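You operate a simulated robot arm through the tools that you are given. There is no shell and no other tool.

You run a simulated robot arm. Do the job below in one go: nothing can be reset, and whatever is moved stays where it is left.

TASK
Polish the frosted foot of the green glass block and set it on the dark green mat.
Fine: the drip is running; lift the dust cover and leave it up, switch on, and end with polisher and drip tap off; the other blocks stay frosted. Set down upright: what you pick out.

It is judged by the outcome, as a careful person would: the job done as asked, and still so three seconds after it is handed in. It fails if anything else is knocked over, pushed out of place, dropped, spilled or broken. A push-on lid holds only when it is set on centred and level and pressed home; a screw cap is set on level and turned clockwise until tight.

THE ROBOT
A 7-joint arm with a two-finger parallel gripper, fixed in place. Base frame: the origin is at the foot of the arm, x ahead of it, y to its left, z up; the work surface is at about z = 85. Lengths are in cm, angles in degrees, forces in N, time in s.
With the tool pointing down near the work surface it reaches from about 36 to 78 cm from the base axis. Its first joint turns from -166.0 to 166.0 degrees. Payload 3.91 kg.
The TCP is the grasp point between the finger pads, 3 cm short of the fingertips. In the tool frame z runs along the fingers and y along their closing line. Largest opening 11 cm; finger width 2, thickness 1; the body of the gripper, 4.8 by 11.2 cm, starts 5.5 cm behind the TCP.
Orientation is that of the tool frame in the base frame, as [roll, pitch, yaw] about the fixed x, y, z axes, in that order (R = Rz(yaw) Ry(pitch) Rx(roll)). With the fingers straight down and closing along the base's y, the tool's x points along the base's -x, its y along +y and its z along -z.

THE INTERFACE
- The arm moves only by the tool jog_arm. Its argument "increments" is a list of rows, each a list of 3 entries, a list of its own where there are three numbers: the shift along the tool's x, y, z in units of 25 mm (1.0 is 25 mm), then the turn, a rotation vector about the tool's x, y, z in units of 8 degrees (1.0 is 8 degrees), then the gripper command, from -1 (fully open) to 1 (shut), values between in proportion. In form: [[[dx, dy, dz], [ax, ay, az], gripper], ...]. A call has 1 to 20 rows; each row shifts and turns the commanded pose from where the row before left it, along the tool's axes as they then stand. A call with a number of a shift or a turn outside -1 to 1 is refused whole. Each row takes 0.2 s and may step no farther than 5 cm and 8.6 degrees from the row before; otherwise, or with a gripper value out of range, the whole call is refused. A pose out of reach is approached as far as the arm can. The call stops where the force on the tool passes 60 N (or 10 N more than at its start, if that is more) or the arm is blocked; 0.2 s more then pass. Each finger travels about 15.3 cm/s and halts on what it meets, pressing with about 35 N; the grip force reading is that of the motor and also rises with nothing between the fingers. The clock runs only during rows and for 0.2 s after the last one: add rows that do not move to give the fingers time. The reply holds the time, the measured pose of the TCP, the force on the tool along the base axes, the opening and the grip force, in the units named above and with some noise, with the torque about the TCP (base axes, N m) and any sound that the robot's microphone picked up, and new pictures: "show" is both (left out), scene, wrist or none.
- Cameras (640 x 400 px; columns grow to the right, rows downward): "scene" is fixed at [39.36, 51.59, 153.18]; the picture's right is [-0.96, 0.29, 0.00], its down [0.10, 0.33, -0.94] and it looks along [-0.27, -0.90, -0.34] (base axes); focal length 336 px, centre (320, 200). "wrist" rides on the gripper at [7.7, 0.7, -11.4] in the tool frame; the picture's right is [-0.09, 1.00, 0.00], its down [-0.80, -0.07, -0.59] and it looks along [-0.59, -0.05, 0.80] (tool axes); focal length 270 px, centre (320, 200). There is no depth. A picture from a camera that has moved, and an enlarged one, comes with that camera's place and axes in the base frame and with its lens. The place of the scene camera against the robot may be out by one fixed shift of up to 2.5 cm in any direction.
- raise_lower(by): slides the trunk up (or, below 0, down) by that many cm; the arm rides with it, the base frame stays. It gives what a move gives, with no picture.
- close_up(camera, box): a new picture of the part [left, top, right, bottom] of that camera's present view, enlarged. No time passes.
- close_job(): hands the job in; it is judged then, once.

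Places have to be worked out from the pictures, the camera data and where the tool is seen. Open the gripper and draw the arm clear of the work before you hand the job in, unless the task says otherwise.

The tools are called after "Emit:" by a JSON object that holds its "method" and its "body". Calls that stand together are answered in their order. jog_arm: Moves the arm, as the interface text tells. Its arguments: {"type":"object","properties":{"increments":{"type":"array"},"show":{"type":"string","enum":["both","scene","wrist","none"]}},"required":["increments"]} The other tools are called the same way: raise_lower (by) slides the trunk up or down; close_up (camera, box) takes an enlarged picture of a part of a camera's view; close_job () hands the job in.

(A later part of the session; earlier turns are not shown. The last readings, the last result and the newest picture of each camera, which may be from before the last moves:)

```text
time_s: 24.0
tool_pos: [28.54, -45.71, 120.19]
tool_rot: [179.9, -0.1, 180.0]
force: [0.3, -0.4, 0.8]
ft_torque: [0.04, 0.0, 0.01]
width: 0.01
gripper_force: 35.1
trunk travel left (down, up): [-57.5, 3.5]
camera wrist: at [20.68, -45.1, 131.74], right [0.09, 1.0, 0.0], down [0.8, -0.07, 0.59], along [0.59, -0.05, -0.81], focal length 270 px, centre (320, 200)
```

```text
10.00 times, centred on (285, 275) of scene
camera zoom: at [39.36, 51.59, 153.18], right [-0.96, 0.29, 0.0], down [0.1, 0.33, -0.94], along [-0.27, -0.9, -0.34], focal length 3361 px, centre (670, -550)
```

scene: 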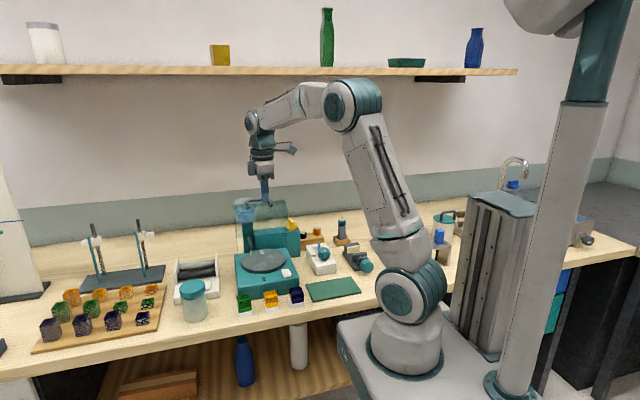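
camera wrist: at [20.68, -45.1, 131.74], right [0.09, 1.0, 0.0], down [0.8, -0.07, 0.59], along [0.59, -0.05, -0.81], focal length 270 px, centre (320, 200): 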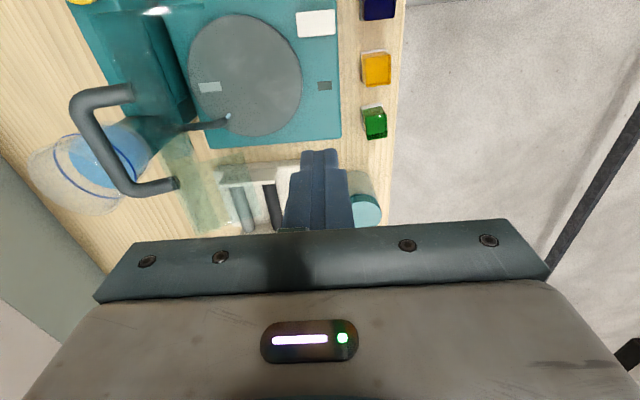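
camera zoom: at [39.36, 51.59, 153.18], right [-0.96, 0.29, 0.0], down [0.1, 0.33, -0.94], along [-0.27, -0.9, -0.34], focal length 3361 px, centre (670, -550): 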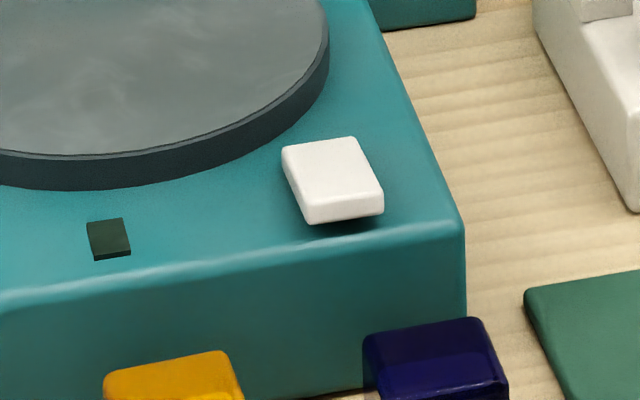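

The rocker's front (+y) end is raised, so pressing it there switches on; its plate spans x 21.8–24.2, y -43.5 to -48. I bring the closed fingertips above the front end at (23, -44.4).

Emit:
{"method": "jog_arm", "body": {"increments": [[[0.245, 0.06, 0.9], [0, 0, 0], 1], [[0.245, 0.06, 0.9], [0, 0, 0], 1], [[0.245, 0.06, 0.9], [0, 0, 0], 1], [[0.245, 0.06, 0.9], [0, 0, 0], 1], [[0.245, 0.06, 0.9], [0, 0, 0], 1], [[0.245, 0.06, 0.9], [0, 0, 0], 1], [[0.245, 0.06, 0.9], [0, 0, 0], 1], [[0.245, 0.06, 0.9], [0, 0, 0], 1], [[0.245, 0.06, 0.9], [0, 0, 0], 1]], "show": "both"}}

Emit:
{"method": "close_up", "body": {"camera": "scene", "box": [250, 230, 330, 300]}}

Emit:
{"method": "close_up", "body": {"camera": "wrist", "box": [220, 80, 420, 240]}}

```text
time_s: 26.0
tool_pos: [23.25, -44.27, 99.94]
tool_rot: [179.9, -0.1, 179.9]
force: [0.2, 0.8, 1.4]
ft_torque: [0.01, -0.04, -0.03]
width: 0.03
gripper_force: 35.4
trunk travel left (down, up): [-57.5, 3.5]
camera wrist: at [15.47, -43.59, 111.41], right [0.09, 1.0, 0.0], down [0.8, -0.07, 0.59], along [0.59, -0.05, -0.81], focal length 270 px, centre (320, 200)
```

scene: 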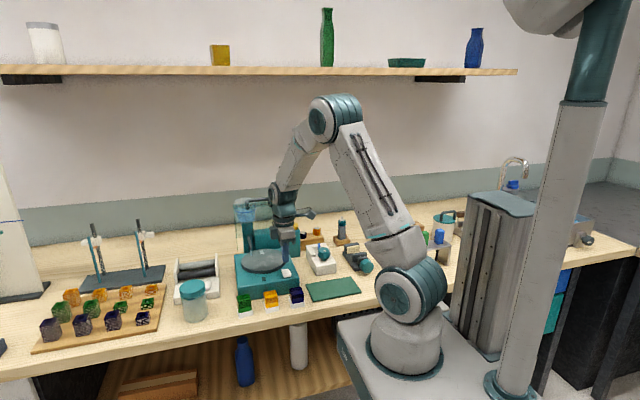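
wrist: 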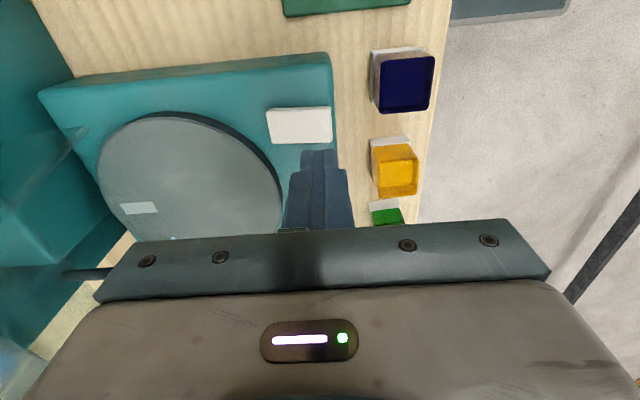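

```text
5.71 times, centred on (290, 265) of scene
camera zoom: at [39.36, 51.59, 153.18], right [-0.96, 0.29, 0.0], down [0.1, 0.33, -0.94], along [-0.27, -0.9, -0.34], focal length 1921 px, centre (491, -171)
```

zoom: 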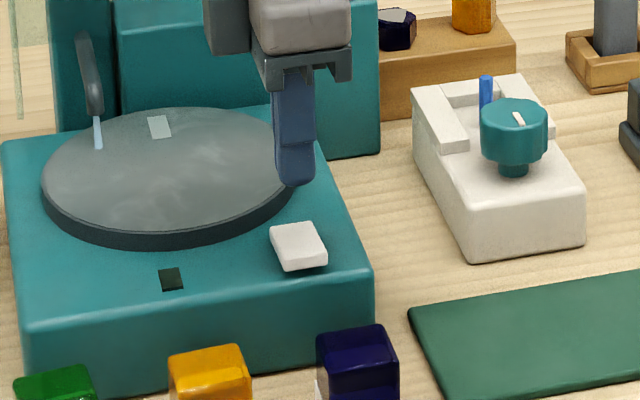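

```text
2.50 times, centred on (320, 160) of wrist
camera zoom: at [15.47, -43.59, 111.41], right [0.09, 1.0, 0.0], down [0.8, -0.07, 0.59], along [0.59, -0.05, -0.81], focal length 676 px, centre (320, 300)
```

zoom: 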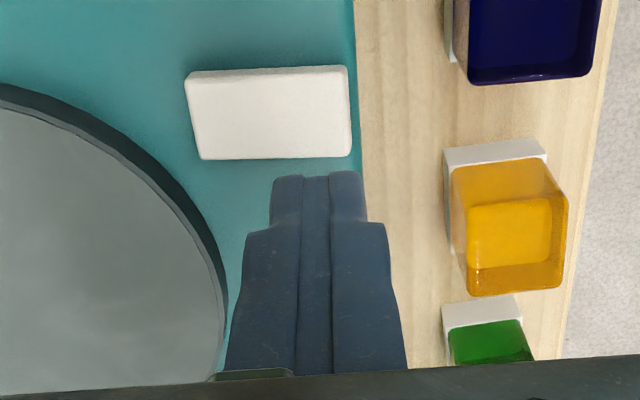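

The rocker is centred at (22.9, -45.7), tips are over its front end. I go down to just above it, then press in small steps.

Emit:
{"method": "jog_arm", "body": {"increments": [[[0.12, 0, 0.8], [0, 0, 0], 1], [[0, 0, 0.8], [0, 0, 0], 1], [[0, 0, 0.15], [0, 0, 0], 1], [[0, 0, 0.1], [0, 0, 0], 1]], "show": "none"}}

Emit:
{"method": "close_up", "body": {"camera": "scene", "box": [265, 250, 315, 290]}}

```text
time_s: 27.0
tool_pos: [22.89, -44.15, 95.28]
tool_rot: [179.8, -0.2, -180.0]
force: [0.1, -0.6, 0.1]
ft_torque: [-0.01, 0.0, 0.01]
width: 0.0
gripper_force: 34.9
trunk travel left (down, up): [-57.5, 3.5]
```

```text
10.00 times, centred on (290, 270) of scene
camera zoom: at [39.36, 51.59, 153.18], right [-0.96, 0.29, 0.0], down [0.1, 0.33, -0.94], along [-0.27, -0.9, -0.34], focal length 3361 px, centre (620, -500)
```

zoom: 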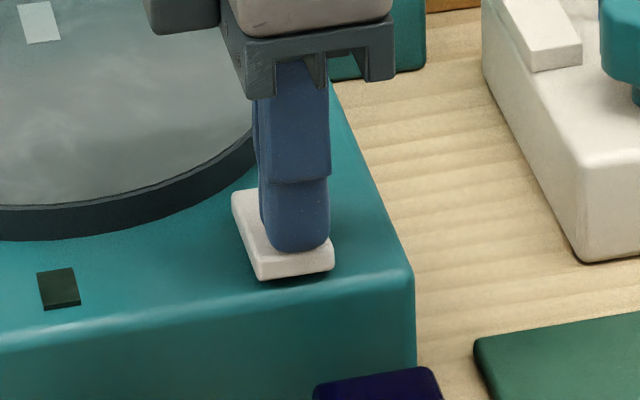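

The tips are right over the raised end, no contact yet. I press down in 2.5 mm steps.

Emit:
{"method": "jog_arm", "body": {"increments": [[[0, 0, 0.1], [0, 0, 0], 1], [[0, 0, 0.1], [0, 0, 0], 1], [[0, 0, 0.1], [0, 0, 0], 1]], "show": "none"}}

Emit:
{"method": "close_up", "body": {"camera": "scene", "box": [230, 240, 310, 290]}}

```text
time_s: 27.8
tool_pos: [22.8, -44.06, 95.05]
tool_rot: [-179.5, 0.1, 180.0]
force: [2.4, 10.7, 56.4]
ft_torque: [-0.21, -0.01, 0.06]
width: 0.0
gripper_force: 35.1
trunk travel left (down, up): [-57.5, 3.5]
```

```text
8.00 times, centred on (270, 265) of scene
camera zoom: at [39.36, 51.59, 153.18], right [-0.96, 0.29, 0.0], down [0.1, 0.33, -0.94], along [-0.27, -0.9, -0.34], focal length 2689 px, centre (720, -320)
```

zoom: 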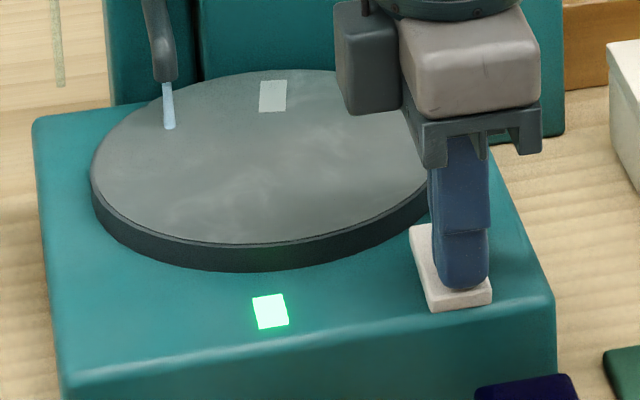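

The lamp is lit green: the polisher is on. I lift off the rocker and check that the lap mark moves.

Emit:
{"method": "jog_arm", "body": {"increments": [[[0, 0, -0.4], [0, 0, 0], 1], [[0, 0.3, -1], [0, 0, 0], 1], [[0, 0.5, -1], [0, 0, 0], 1], [[0, 0.5, -1], [0, 0, 0], 1], [[-0.5, 0.5, -1], [0, 0, 0], 0.5]], "show": "none"}}

Emit:
{"method": "close_up", "body": {"camera": "scene", "box": [225, 190, 315, 290]}}

```text
time_s: 29.0
tool_pos: [24.12, -39.62, 105.52]
tool_rot: [179.9, -0.1, 179.9]
force: [0.5, -0.2, 0.1]
ft_torque: [0.02, -0.01, 0.02]
width: 2.76
gripper_force: 0.0
trunk travel left (down, up): [-57.5, 3.5]
```

```text
4.00 times, centred on (270, 240) of scene
camera zoom: at [39.36, 51.59, 153.18], right [-0.96, 0.29, 0.0], down [0.1, 0.33, -0.94], along [-0.27, -0.9, -0.34], focal length 1345 px, centre (520, 40)
```

zoom: 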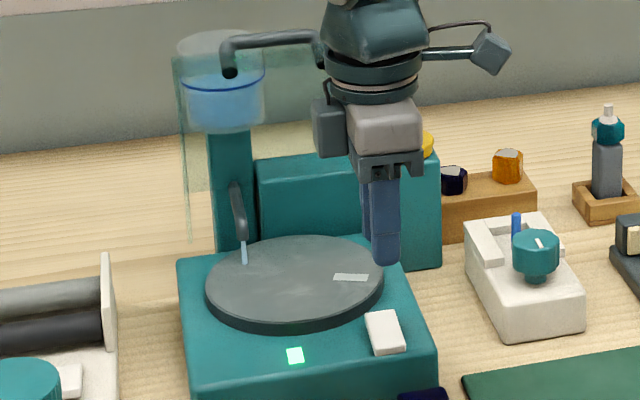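

The lap is turning (mark moved) and the lamp is on. Now I look closely at the green block's exact place and heading.

Emit:
{"method": "close_up", "body": {"camera": "scene", "box": [230, 282, 280, 322]}}

Emit:
{"method": "close_up", "body": {"camera": "scene", "box": [230, 275, 320, 325]}}

```text
10.00 times, centred on (255, 302) of scene
camera zoom: at [39.36, 51.59, 153.18], right [-0.96, 0.29, 0.0], down [0.1, 0.33, -0.94], along [-0.27, -0.9, -0.34], focal length 3361 px, centre (970, -820)
```

zoom: 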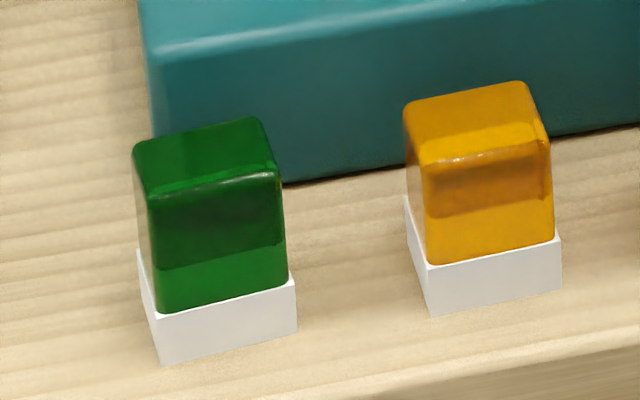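

```text
7.11 times, centred on (275, 300) of scene
camera zoom: at [39.36, 51.59, 153.18], right [-0.96, 0.29, 0.0], down [0.1, 0.33, -0.94], along [-0.27, -0.9, -0.34], focal length 2390 px, centre (640, -511)
```

zoom: 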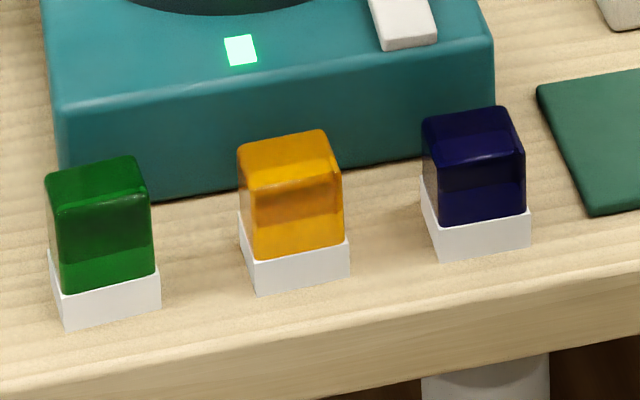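

The green block's foot spans about x 35.6–39.8, with its body slightly narrower and the top near z≈90.9, turned about 4°. I turn the tool to yaw ≈94 with a 30° tilt (hand toward the robot, clear of the open cover) and go above the block.

Emit:
{"method": "jog_arm", "body": {"increments": [[[0, 1, -1], [0, 0, 0], -0.18], [[0, 0, 0], [0, 0, 1], -0.18], [[0, 0, 0], [0, 0, 1], -0.18], [[0, 0, 0], [0, 0, 1], -0.18], [[0, 0, 0], [0, 0, 1], -0.18], [[0, 0, 0], [0, 0, 1], -0.18], [[0, 0, 0], [0, 0, 1], -0.18], [[0, 0, 0], [0, 0, 1], -0.18], [[0, 0, 0], [0, 0, 1], -0.18], [[0, 0, 0], [0, 0, 1], -0.18], [[0, 0.9, 0], [0, 0, 0.85], -0.18], [[0, 0.9, 0], [0, 0, 0.85], -0.18], [[0, 0.9, 0], [0, 0, 0], -0.18], [[0, 0.9, 0], [0, 0, 0], -0.18], [[0, 0.9, 0], [0, 0, 0], -0.18], [[0, 0.9, 0], [0, 0, 0], -0.18]], "show": "both"}}

Emit:
{"method": "close_up", "body": {"camera": "wrist", "box": [220, 30, 460, 230]}}

```text
time_s: 32.4
tool_pos: [37.52, -35.33, 108.07]
tool_rot: [-179.8, -0.2, 94.2]
force: [0.2, 0.7, -0.2]
ft_torque: [-0.02, 0.0, 0.02]
width: 6.49
gripper_force: 0.1
trunk travel left (down, up): [-57.5, 3.5]
camera wrist: at [37.44, -27.7, 119.53], right [1.0, -0.01, 0.0], down [-0.01, -0.81, 0.59], along [-0.01, -0.59, -0.81], focal length 270 px, centre (320, 200)
```

scene: 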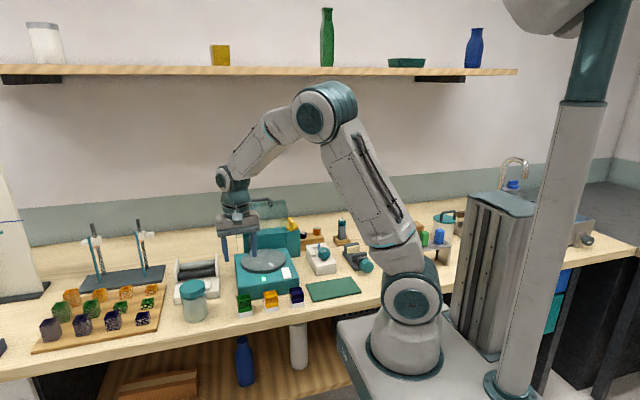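
wrist: 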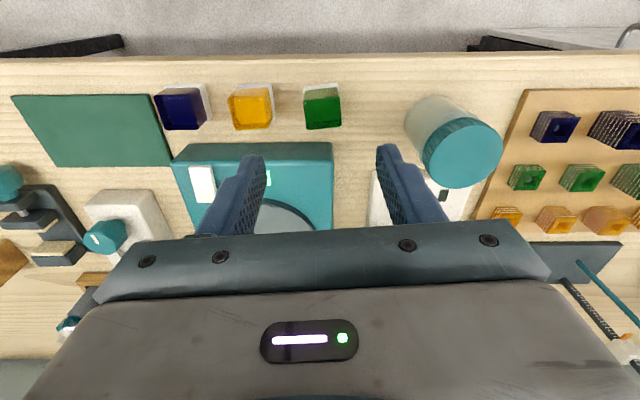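

```text
2.00 times, centred on (340, 130) of wrist
camera zoom: at [37.44, -27.7, 119.53], right [1.0, -0.01, 0.0], down [-0.01, -0.81, 0.59], along [-0.01, -0.59, -0.81], focal length 541 px, centre (280, 340)
```

zoom: 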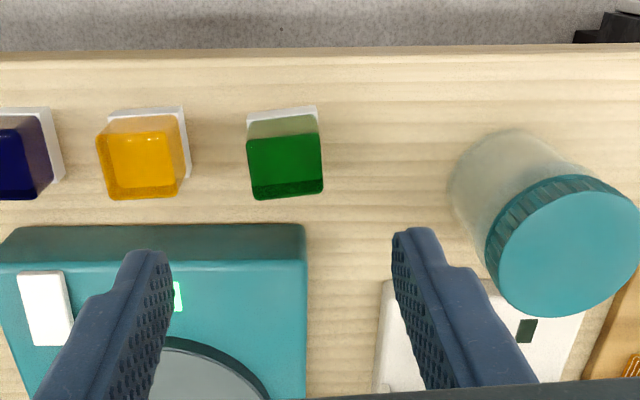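

Block centre is about (37.5, -37.75) with heading ≈4.5°, matching the tool's yaw. I tilt the tool 30° and come down to hover over the block.

Emit:
{"method": "jog_arm", "body": {"increments": [[[0, 0, 0], [0, -1, 0], -0.18], [[0, 0, 0], [0, -1, 0], -0.18], [[0, 0, 0], [0, -1, 0], -0.18], [[0, 0, 0], [0, -0.75, 0], -0.18], [[0.32, 0, 0.83], [0, 0, 0], -0.18], [[0.32, 0, 0.83], [0, 0, 0], -0.18], [[0.32, 0, 0.83], [0, 0, 0], -0.18], [[0.32, 0, 0.83], [0, 0, 0], -0.18], [[0.32, 0, 0.83], [0, 0, 0], -0.18]], "show": "both"}}

Emit:
{"method": "close_up", "body": {"camera": "wrist", "box": [220, 0, 460, 230]}}

Emit:
{"method": "close_up", "body": {"camera": "scene", "box": [200, 250, 300, 330]}}

```text
time_s: 34.4
tool_pos: [37.45, -37.15, 96.98]
tool_rot: [-179.7, 29.9, 94.4]
force: [0.0, 0.0, -0.3]
ft_torque: [-0.02, -0.01, 0.02]
width: 6.53
gripper_force: 0.0
trunk travel left (down, up): [-57.5, 3.5]
camera wrist: at [37.17, -24.77, 103.04], right [1.0, 0.0, 0.04], down [-0.04, -0.4, 0.91], along [0.02, -0.92, -0.4], focal length 270 px, centre (320, 200)
```

scene: 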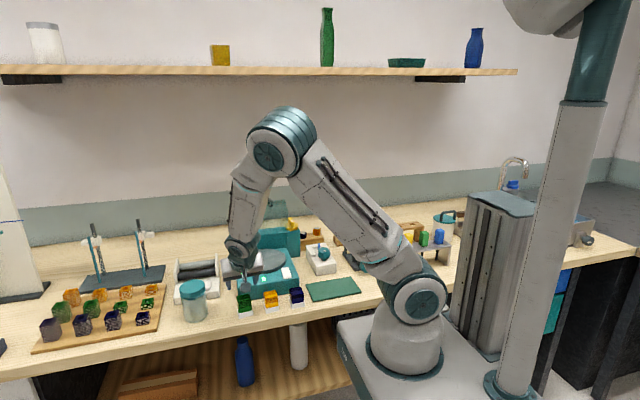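
wrist: 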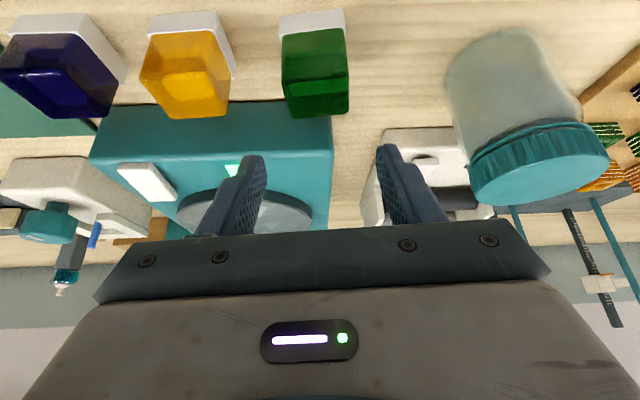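

```text
1.74 times, centred on (340, 115) of wrist
camera zoom: at [37.17, -24.77, 103.04], right [1.0, 0.0, 0.04], down [-0.04, -0.4, 0.91], along [0.02, -0.92, -0.4], focal length 470 px, centre (285, 348)
```

zoom: 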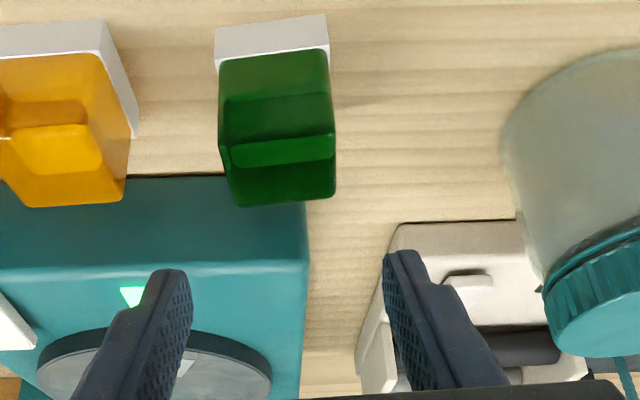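

```text
5.00 times, centred on (250, 290) of scene
camera zoom: at [39.36, 51.59, 153.18], right [-0.96, 0.29, 0.0], down [0.1, 0.33, -0.94], along [-0.27, -0.9, -0.34], focal length 1681 px, centre (670, -250)
```

zoom: 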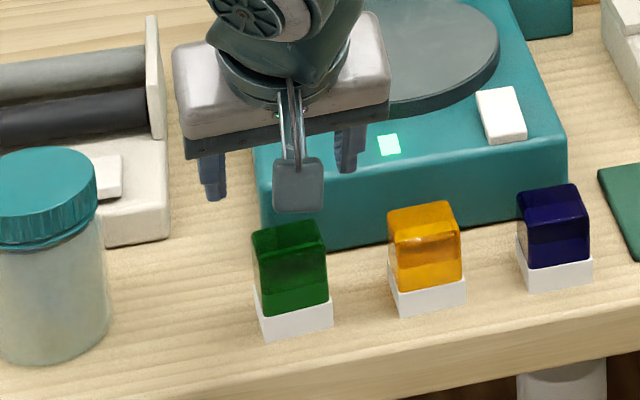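

Block top is near z≈91.2 and the foot about 1.9 cm high, so I grip high: TCP to z≈90.5, finger ends stay above the foot. I descend straight down.

Emit:
{"method": "jog_arm", "body": {"increments": [[[0.44, 0, 0.744], [0, 0, 0], -0.18], [[0.44, 0, 0.744], [0, 0, 0], -0.18], [[0.44, 0, 0.744], [0, 0, 0], -0.18], [[0, 0, 0], [0, 0, 0], -0.18]], "show": "both"}}

Emit:
{"method": "close_up", "body": {"camera": "scene", "box": [215, 265, 275, 325]}}

Emit:
{"method": "close_up", "body": {"camera": "wrist", "box": [200, 0, 440, 230]}}

```text
time_s: 35.4
tool_pos: [37.3, -36.97, 90.26]
tool_rot: [-179.8, 29.8, 94.4]
force: [0.3, 0.0, -0.2]
ft_torque: [0.0, -0.01, 0.03]
width: 6.49
gripper_force: 0.0
trunk travel left (down, up): [-57.5, 3.5]
camera wrist: at [36.92, -24.56, 96.49], right [1.0, 0.0, 0.04], down [-0.04, -0.4, 0.91], along [0.02, -0.92, -0.4], focal length 270 px, centre (320, 200)
```

scene: 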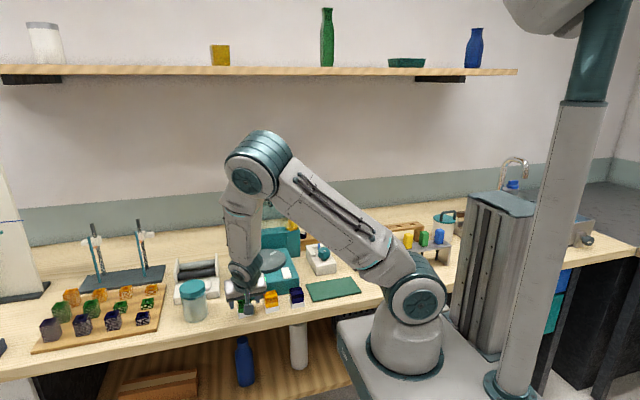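
wrist: 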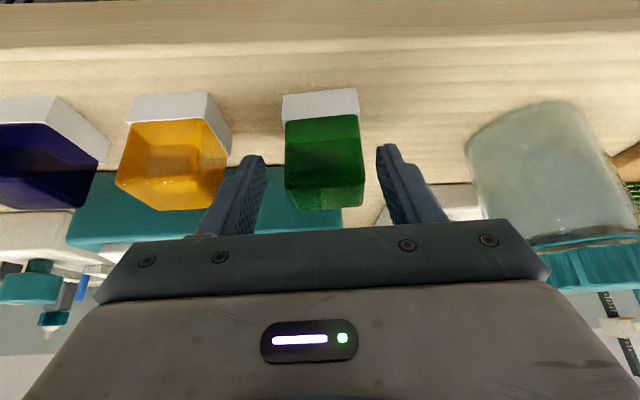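

```text
6.67 times, centred on (245, 295) of scene
camera zoom: at [39.36, 51.59, 153.18], right [-0.96, 0.29, 0.0], down [0.1, 0.33, -0.94], along [-0.27, -0.9, -0.34], focal length 2241 px, centre (820, -433)
```

zoom: 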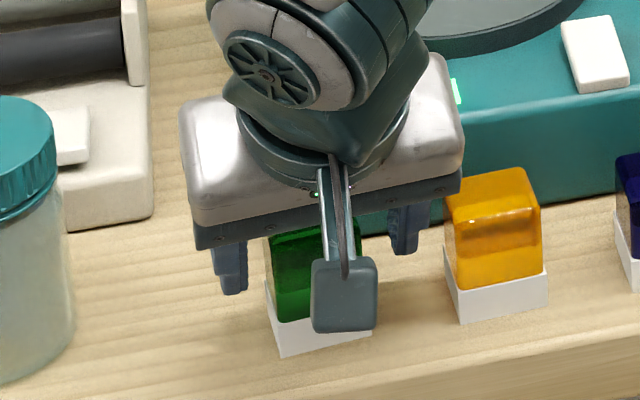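

```text
1.74 times, centred on (320, 115) of wrist
camera zoom: at [36.92, -24.56, 96.49], right [1.0, 0.0, 0.04], down [-0.04, -0.4, 0.91], along [0.02, -0.92, -0.4], focal length 470 px, centre (320, 348)
```

zoom: 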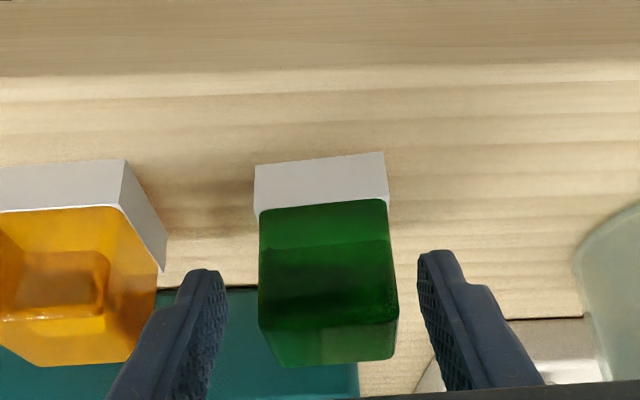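

The block is between the fingers, slightly toward the right one. I shift 2 mm, raise 3 mm, and close the grip.

Emit:
{"method": "jog_arm", "body": {"increments": [[[-0.06, 0.08, -0.1], [0, 0, 0], -0.18], [[0, 0, 0], [0, 0, 0], 0.1], [[0, 0, 0], [0, 0, 0], 0.3], [[0, 0, 0], [0, 0, 0], 0.6], [[0, 0, 0], [0, 0, 0], 1], [[0, 0, 0], [0, 0, 0], 1]], "show": "wrist"}}

Emit:
{"method": "close_up", "body": {"camera": "wrist", "box": [200, 0, 440, 230]}}

Emit:
{"method": "close_up", "body": {"camera": "scene", "box": [215, 265, 275, 325]}}

```text
time_s: 36.8
tool_pos: [37.58, -36.87, 90.79]
tool_rot: [-179.7, 29.9, 94.5]
force: [0.2, -0.2, 0.7]
ft_torque: [0.03, -0.01, -0.03]
width: 3.98
gripper_force: 34.7
trunk travel left (down, up): [-57.5, 3.5]
camera wrist: at [37.22, -24.56, 96.87], right [1.0, 0.0, 0.04], down [-0.04, -0.4, 0.91], along [0.02, -0.92, -0.4], focal length 270 px, centre (320, 200)
```

wrist: 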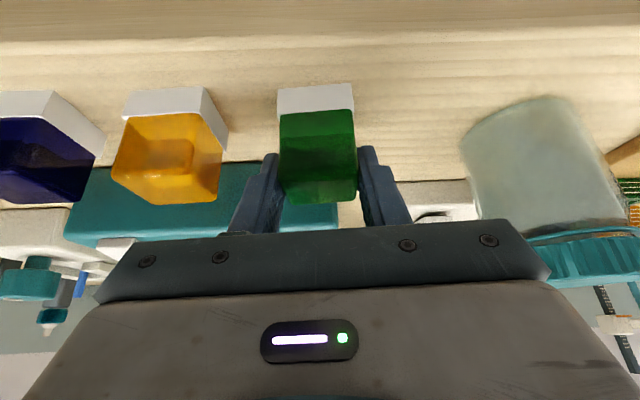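

```text
1.74 times, centred on (320, 115) of wrist
camera zoom: at [37.22, -24.56, 96.87], right [1.0, 0.0, 0.04], down [-0.04, -0.4, 0.91], along [0.02, -0.92, -0.4], focal length 470 px, centre (320, 348)
```

zoom: 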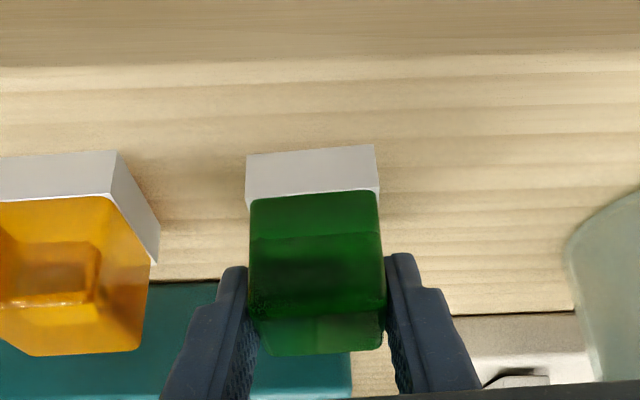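

```text
6.67 times, centred on (245, 295) of scene
camera zoom: at [39.36, 51.59, 153.18], right [-0.96, 0.29, 0.0], down [0.1, 0.33, -0.94], along [-0.27, -0.9, -0.34], focal length 2241 px, centre (820, -433)
```

zoom: 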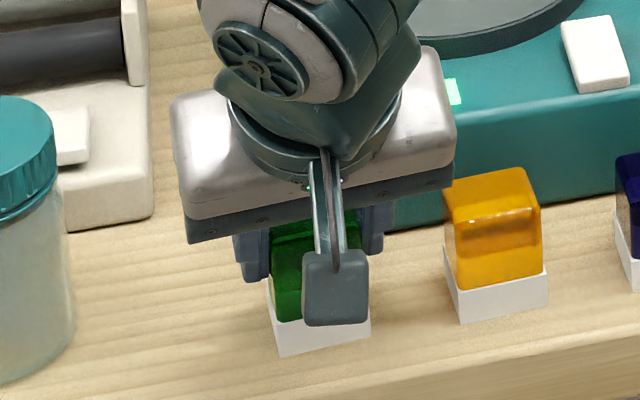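

The block is held (3.98 cm wide) and upright; its foot bottom is 5.8 cm below the TCP. I lift it straight up and check.

Emit:
{"method": "jog_arm", "body": {"increments": [[[-0.25, 0, -0.44], [0, 0, 0], 1], [[-0.45, 0, -0.78], [0, 0, 0], 1], [[-0.45, 0, -0.78], [0, 0, 0], 1], [[-0.45, 0, -0.78], [0, 0, 0], 1], [[-0.45, 0, -0.78], [0, 0, 0], 1], [[0, 0, 0], [0, 0, 0], 1]], "show": "both"}}

Emit:
{"method": "close_up", "body": {"camera": "scene", "box": [210, 230, 290, 320]}}

```text
time_s: 38.2
tool_pos: [37.42, -36.97, 101.24]
tool_rot: [-179.8, 29.8, 94.5]
force: [-0.5, 0.2, 0.2]
ft_torque: [0.03, 0.02, 0.01]
width: 0.0
gripper_force: 35.5
trunk travel left (down, up): [-57.5, 3.5]
camera wrist: at [37.09, -24.55, 107.32], right [1.0, 0.0, 0.04], down [-0.04, -0.4, 0.91], along [0.02, -0.92, -0.4], focal length 270 px, centre (320, 200)
```

scene: 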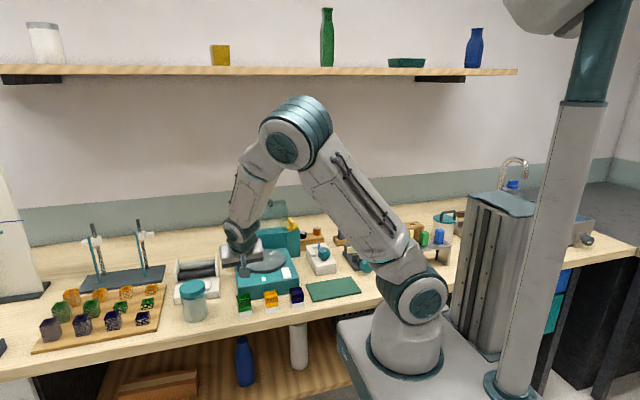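
wrist: 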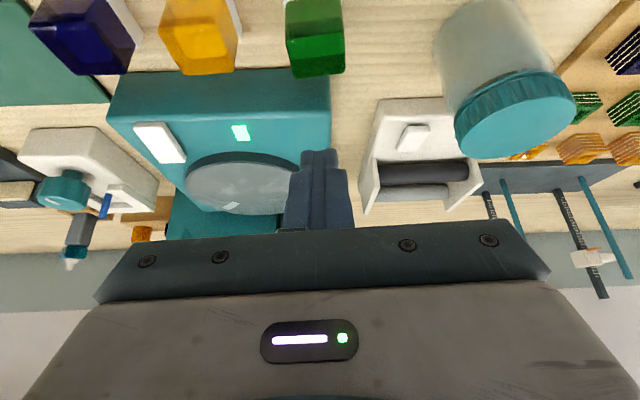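

```text
4.44 times, centred on (250, 275) of scene
camera zoom: at [39.36, 51.59, 153.18], right [-0.96, 0.29, 0.0], down [0.1, 0.33, -0.94], along [-0.27, -0.9, -0.34], focal length 1494 px, centre (631, -133)
```

zoom: 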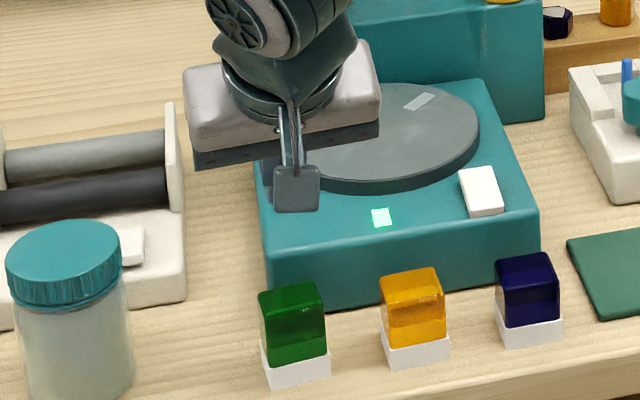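

The fingers slipped off upward: the pads were too near the block's rounded top edge; the block still stands in place. I will regrip with the hand nearly level so the pads sit mid-body, with the camera on top; first I untilt and turn the tool around.

Emit:
{"method": "jog_arm", "body": {"increments": [[[0, 0, -0.5], [0, 1, 0], -0.18], [[0, 0, -0.5], [0, 1, 0], -0.18], [[0, 0, 0], [0, 1, 0], -0.18], [[0, 0, 0], [0, 0.74, 0], -0.18], [[0, 0, 0], [0, 0, -1], -0.18], [[0, 0, 0], [0, 0, -1], -0.18], [[0, 0, 0], [0, 0, -1], -0.18], [[0, 0, 0], [0, 0, -1], -0.18], [[0, 0, 0], [0, 0, -1], -0.18], [[0, 0, 0], [0, 0, -1], -0.18], [[0, 0, 0], [0, 0, -1], -0.18], [[0, 0, 0], [0, 0, -1], -0.18], [[0, 0, 0], [0, 0, -1], -0.18], [[0, 0, 0], [0, 0, -1], -0.18], [[0, 0, 0], [0, 0, -1], -0.18], [[0, 0, 0], [0, 0, -1], -0.18], [[0, 0, 0], [0, 0, -1], -0.18], [[0, 0, 0], [0, 0, -1], -0.18], [[0, 0, 0], [0, 0, -1], -0.18]], "show": "scene"}}

```text
time_s: 42.2
tool_pos: [37.75, -35.99, 103.4]
tool_rot: [179.9, 0.0, -145.5]
force: [0.7, 0.7, -0.2]
ft_torque: [-0.03, 0.0, 0.01]
width: 6.49
gripper_force: 0.0
trunk travel left (down, up): [-57.5, 3.5]
```

scene: 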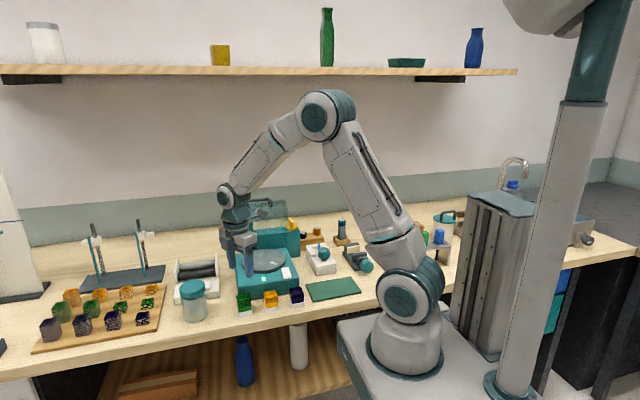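

Turned to yaw 214.5; I complete the turn to ≈274.7 and tilt the fingers toward the machine by 64°.

Emit:
{"method": "jog_arm", "body": {"increments": [[[0, 0, 0], [0, 0, -1], -0.18], [[0, 0, 0], [0, 0, -1], -0.18], [[0, 0, 0], [0, 0, -1], -0.18], [[0, 0, 0], [0, 0, -1], -0.18], [[0, 0, 0], [0, 0, -1], -0.18], [[0, 0, 0], [0, 0, -1], -0.18], [[0, 0, 0], [0, 0, -1], -0.18], [[0, 0, 0], [0, 0, -0.52], -0.18], [[0, 0, 0], [0, 1, 0], -0.18], [[0, 0, 0], [0, 1, 0], -0.18], [[0, 0, 0], [0, 1, 0], -0.18], [[0, 0, 0], [0, 1, 0], -0.18], [[0, 0, 0], [0, 1, 0], -0.18], [[0, 0, 0], [0, 1, 0], -0.18], [[0, 0, 0], [0, 1, 0], -0.18], [[0, 0, 0], [0, 1, 0], -0.18]], "show": "both"}}

Emit:
{"method": "close_up", "body": {"camera": "wrist", "box": [200, 0, 440, 230]}}

```text
time_s: 45.6
tool_pos: [37.78, -36.03, 103.31]
tool_rot: [179.7, -64.0, -85.1]
force: [0.8, -0.1, 0.4]
ft_torque: [0.02, -0.02, 0.02]
width: 6.5
gripper_force: 0.1
trunk travel left (down, up): [-57.5, 3.5]
camera wrist: at [36.43, -29.14, 115.25], right [-1.0, -0.04, -0.08], down [0.0, 0.89, -0.46], along [0.09, -0.46, -0.88], focal length 270 px, centre (320, 200)
```

scene: 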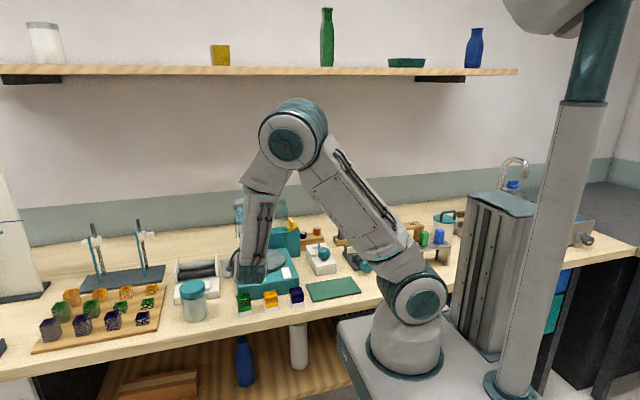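
wrist: 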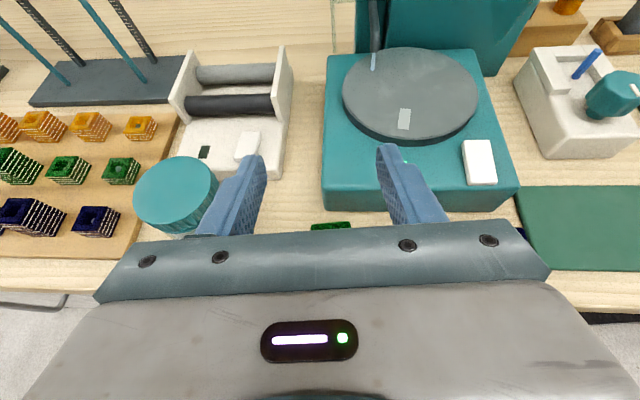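

```text
1.74 times, centred on (320, 115) of wrist
camera zoom: at [36.43, -29.14, 115.25], right [-1.0, -0.04, -0.08], down [0.0, 0.89, -0.46], along [0.09, -0.46, -0.88], focal length 470 px, centre (320, 348)
```

zoom: 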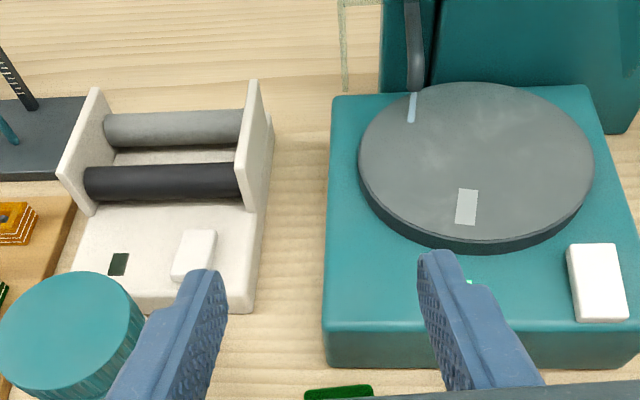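

Good pose: fingers point at the machine, camera on top. I descend to hover just above the green block.

Emit:
{"method": "jog_arm", "body": {"increments": [[[-0.843, 0.051, 0.644], [0, 0, 0], -0.18], [[-0.843, 0.051, 0.644], [0, 0, 0], -0.18], [[-0.843, 0.051, 0.644], [0, 0, 0], -0.18], [[0, 0, 0], [0, 0, 0], -0.18]], "show": "both"}}

Emit:
{"method": "close_up", "body": {"camera": "scene", "box": [210, 240, 290, 325]}}

Emit:
{"method": "close_up", "body": {"camera": "wrist", "box": [200, 80, 440, 260]}}

```text
time_s: 46.6
tool_pos: [37.39, -37.57, 95.23]
tool_rot: [179.9, -63.9, -85.3]
force: [0.6, -0.9, -0.3]
ft_torque: [0.05, 0.01, 0.01]
width: 6.48
gripper_force: 0.1
trunk travel left (down, up): [-57.5, 3.5]
camera wrist: at [36.1, -30.71, 107.27], right [-1.0, -0.04, -0.08], down [0.0, 0.89, -0.46], along [0.09, -0.46, -0.89], focal length 270 px, centre (320, 200)
```

scene: 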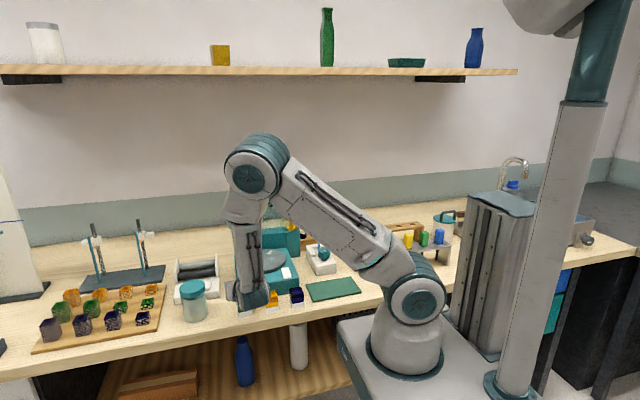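
wrist: 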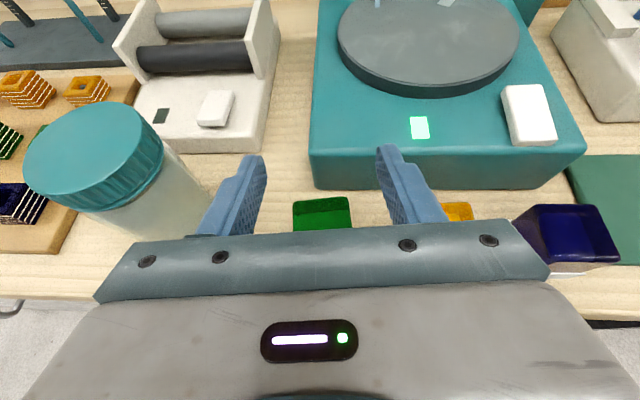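

```text
4.71 times, centred on (250, 282) of scene
camera zoom: at [39.36, 51.59, 153.18], right [-0.96, 0.29, 0.0], down [0.1, 0.33, -0.94], along [-0.27, -0.9, -0.34], focal length 1582 px, centre (649, -188)
```

zoom: 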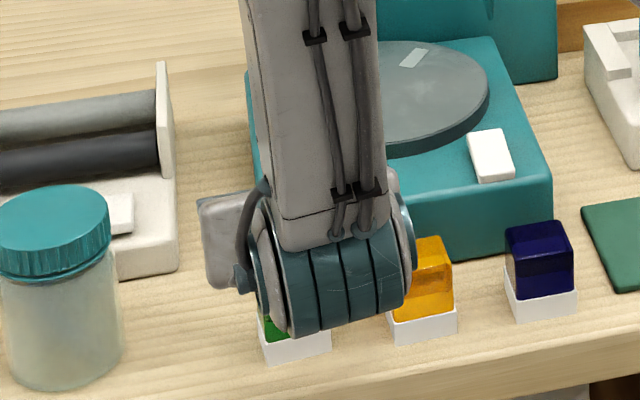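

```text
2.22 times, centred on (320, 170) of wrist
camera zoom: at [36.1, -30.71, 107.27], right [-1.0, -0.04, -0.08], down [0.0, 0.89, -0.46], along [0.09, -0.46, -0.89], focal length 601 px, centre (320, 267)
```

zoom: 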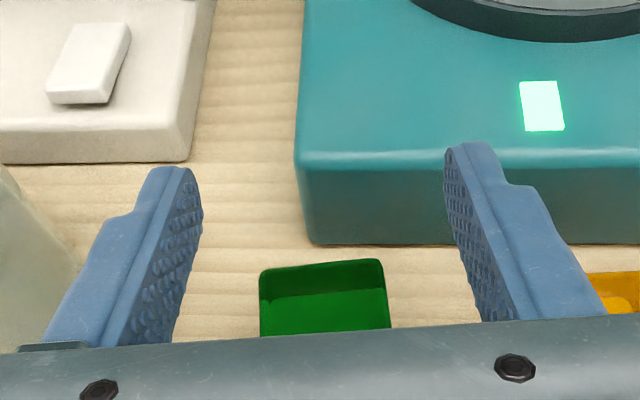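

The block lies between the fingers at about (37.6, -37.5), top near z≈90.6. I descend 6 cm so the pads come to mid-body and check.

Emit:
{"method": "jog_arm", "body": {"increments": [[[-0.716, -0.025, 0.341], [0, 0, 0], -0.18], [[-0.716, -0.025, 0.341], [0, 0, 0], -0.18], [[-0.5, -0.025, 0.238], [0, 0, 0], -0.18], [[-0.216, 0, 0.103], [0, 0, 0], -0.18], [[0, 0, 0], [0, 0, 0], -0.18]], "show": "wrist"}}

Emit:
{"method": "close_up", "body": {"camera": "wrist", "box": [200, 80, 440, 260]}}

Emit:
{"method": "close_up", "body": {"camera": "scene", "box": [210, 250, 290, 325]}}

```text
time_s: 47.8
tool_pos: [37.5, -37.45, 89.54]
tool_rot: [179.7, -63.9, -85.2]
force: [0.0, -0.4, -0.1]
ft_torque: [-0.01, -0.01, 0.01]
width: 6.49
gripper_force: 0.2
trunk travel left (down, up): [-57.5, 3.5]
camera wrist: at [36.2, -30.62, 101.55], right [-1.0, -0.04, -0.08], down [0.0, 0.89, -0.46], along [0.09, -0.46, -0.89], focal length 270 px, centre (320, 200)
```

wrist: 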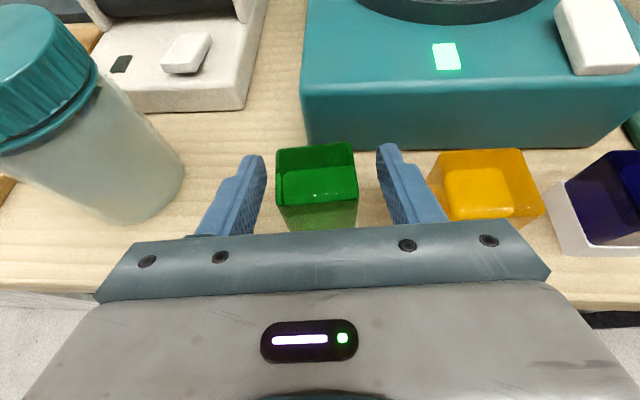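

```text
2.22 times, centred on (320, 170) of wrist
camera zoom: at [36.2, -30.62, 101.55], right [-1.0, -0.04, -0.08], down [0.0, 0.89, -0.46], along [0.09, -0.46, -0.89], focal length 601 px, centre (320, 267)
```

zoom: 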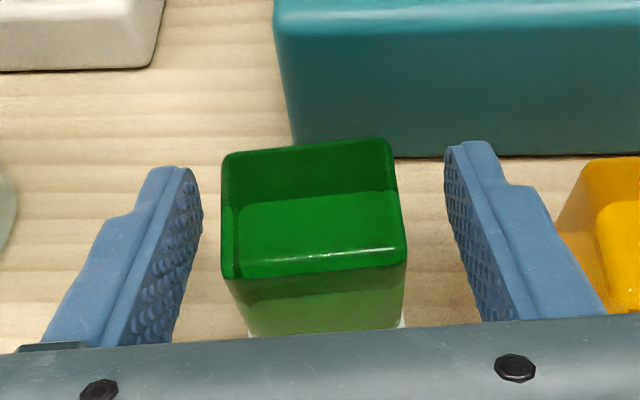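

```text
5.33 times, centred on (250, 288) of scene
camera zoom: at [39.36, 51.59, 153.18], right [-0.96, 0.29, 0.0], down [0.1, 0.33, -0.94], along [-0.27, -0.9, -0.34], focal length 1793 px, centre (693, -267)
```

zoom: 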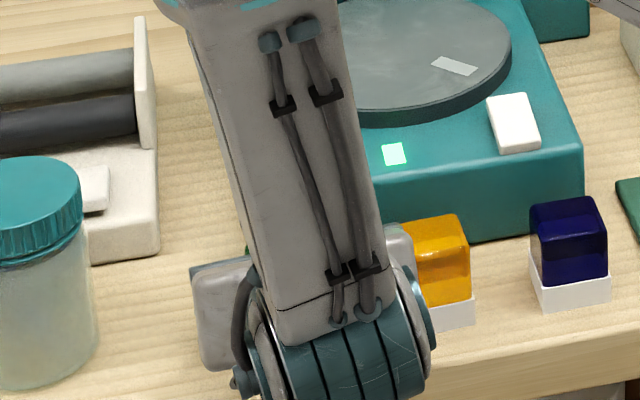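

Block is centred between the fingers at about (37.6, -37.8); a last small shift down and back, then I close.

Emit:
{"method": "jog_arm", "body": {"increments": [[[-0.037, -0.04, 0.152], [0, 0, 0], -0.18], [[0, 0, 0], [0, 0, 0], 0.1], [[0, 0, 0], [0, 0, 0], 0.3], [[0, 0, 0], [0, 0, 0], 0.6], [[0, 0, 0], [0, 0, 0], 1], [[0, 0, 0], [0, 0, 0], 1]], "show": "wrist"}}

Emit:
{"method": "close_up", "body": {"camera": "wrist", "box": [200, 80, 440, 260]}}

```text
time_s: 49.2
tool_pos: [37.81, -37.85, 89.33]
tool_rot: [179.8, -63.9, -85.2]
force: [0.8, -0.1, 1.5]
ft_torque: [-0.05, -0.1, 0.04]
width: 3.97
gripper_force: 34.7
trunk travel left (down, up): [-57.5, 3.5]
camera wrist: at [36.33, -30.94, 101.32], right [-1.0, -0.04, -0.08], down [0.0, 0.89, -0.46], along [0.09, -0.46, -0.89], focal length 270 px, centre (320, 200)
```

wrist: 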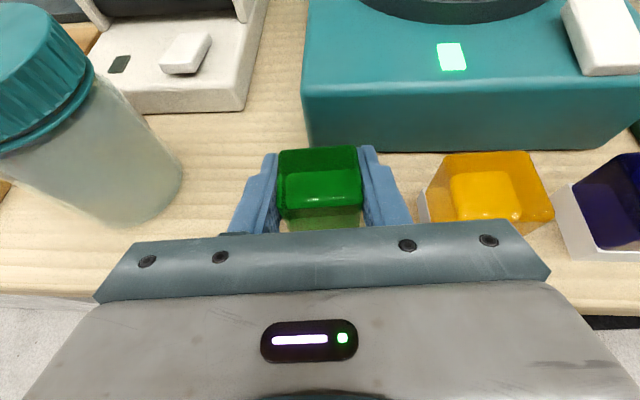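

```text
2.22 times, centred on (320, 170) of wrist
camera zoom: at [36.33, -30.94, 101.32], right [-1.0, -0.04, -0.08], down [0.0, 0.89, -0.46], along [0.09, -0.46, -0.89], focal length 601 px, centre (320, 267)
```

zoom: 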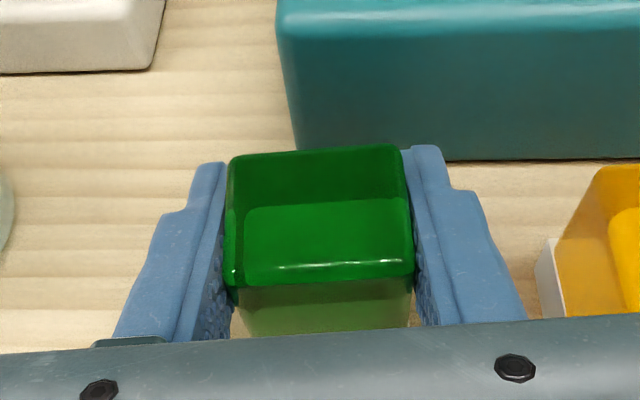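

Width 3.97 cm again, now with the pads well on the body. I lift slowly and check that it stays in the grip.

Emit:
{"method": "jog_arm", "body": {"increments": [[[0.09, 0, -0.044], [0, 0, 0], 1], [[0.18, 0, -0.088], [0, 0, 0], 1], [[0.18, 0, -0.088], [0, 0, 0], 1], [[0.18, 0, -0.088], [0, 0, 0], 1], [[0, 0, 0], [0, 0, 0], 1]], "show": "both"}}

Emit:
{"method": "close_up", "body": {"camera": "wrist", "box": [200, 80, 440, 260]}}

Emit:
{"method": "close_up", "body": {"camera": "scene", "box": [210, 250, 290, 325]}}

```text
time_s: 50.4
tool_pos: [37.5, -37.74, 91.13]
tool_rot: [179.7, -63.9, -85.1]
force: [0.2, -0.4, -1.5]
ft_torque: [0.03, -0.03, 0.02]
width: 3.95
gripper_force: 35.1
trunk travel left (down, up): [-57.5, 3.5]
camera wrist: at [36.29, -31.01, 103.07], right [-1.0, -0.04, -0.08], down [0.0, 0.89, -0.46], along [0.09, -0.46, -0.89], focal length 270 px, centre (320, 200)
```

scene: 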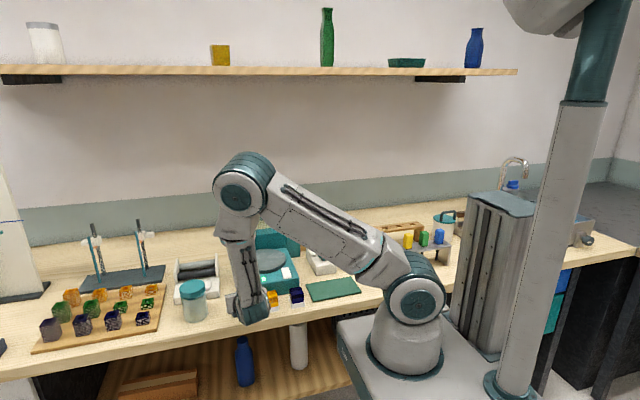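
wrist: 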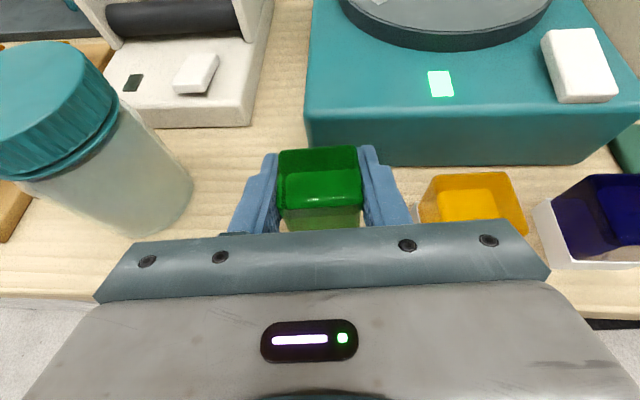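

```text
2.22 times, centred on (320, 170) of wrist
camera zoom: at [36.29, -31.01, 103.07], right [-1.0, -0.04, -0.08], down [0.0, 0.89, -0.46], along [0.09, -0.46, -0.89], focal length 601 px, centre (320, 267)
```

zoom: 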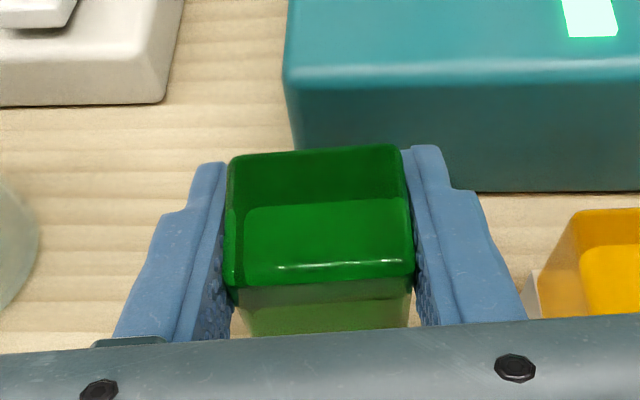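

```text
5.33 times, centred on (250, 288) of scene
camera zoom: at [39.36, 51.59, 153.18], right [-0.96, 0.29, 0.0], down [0.1, 0.33, -0.94], along [-0.27, -0.9, -0.34], focal length 1793 px, centre (693, -267)
```

zoom: 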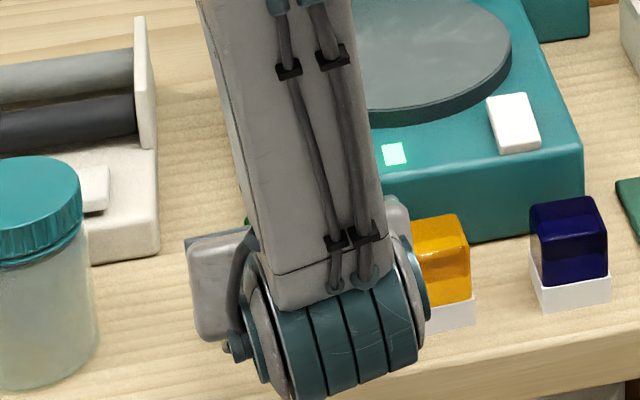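

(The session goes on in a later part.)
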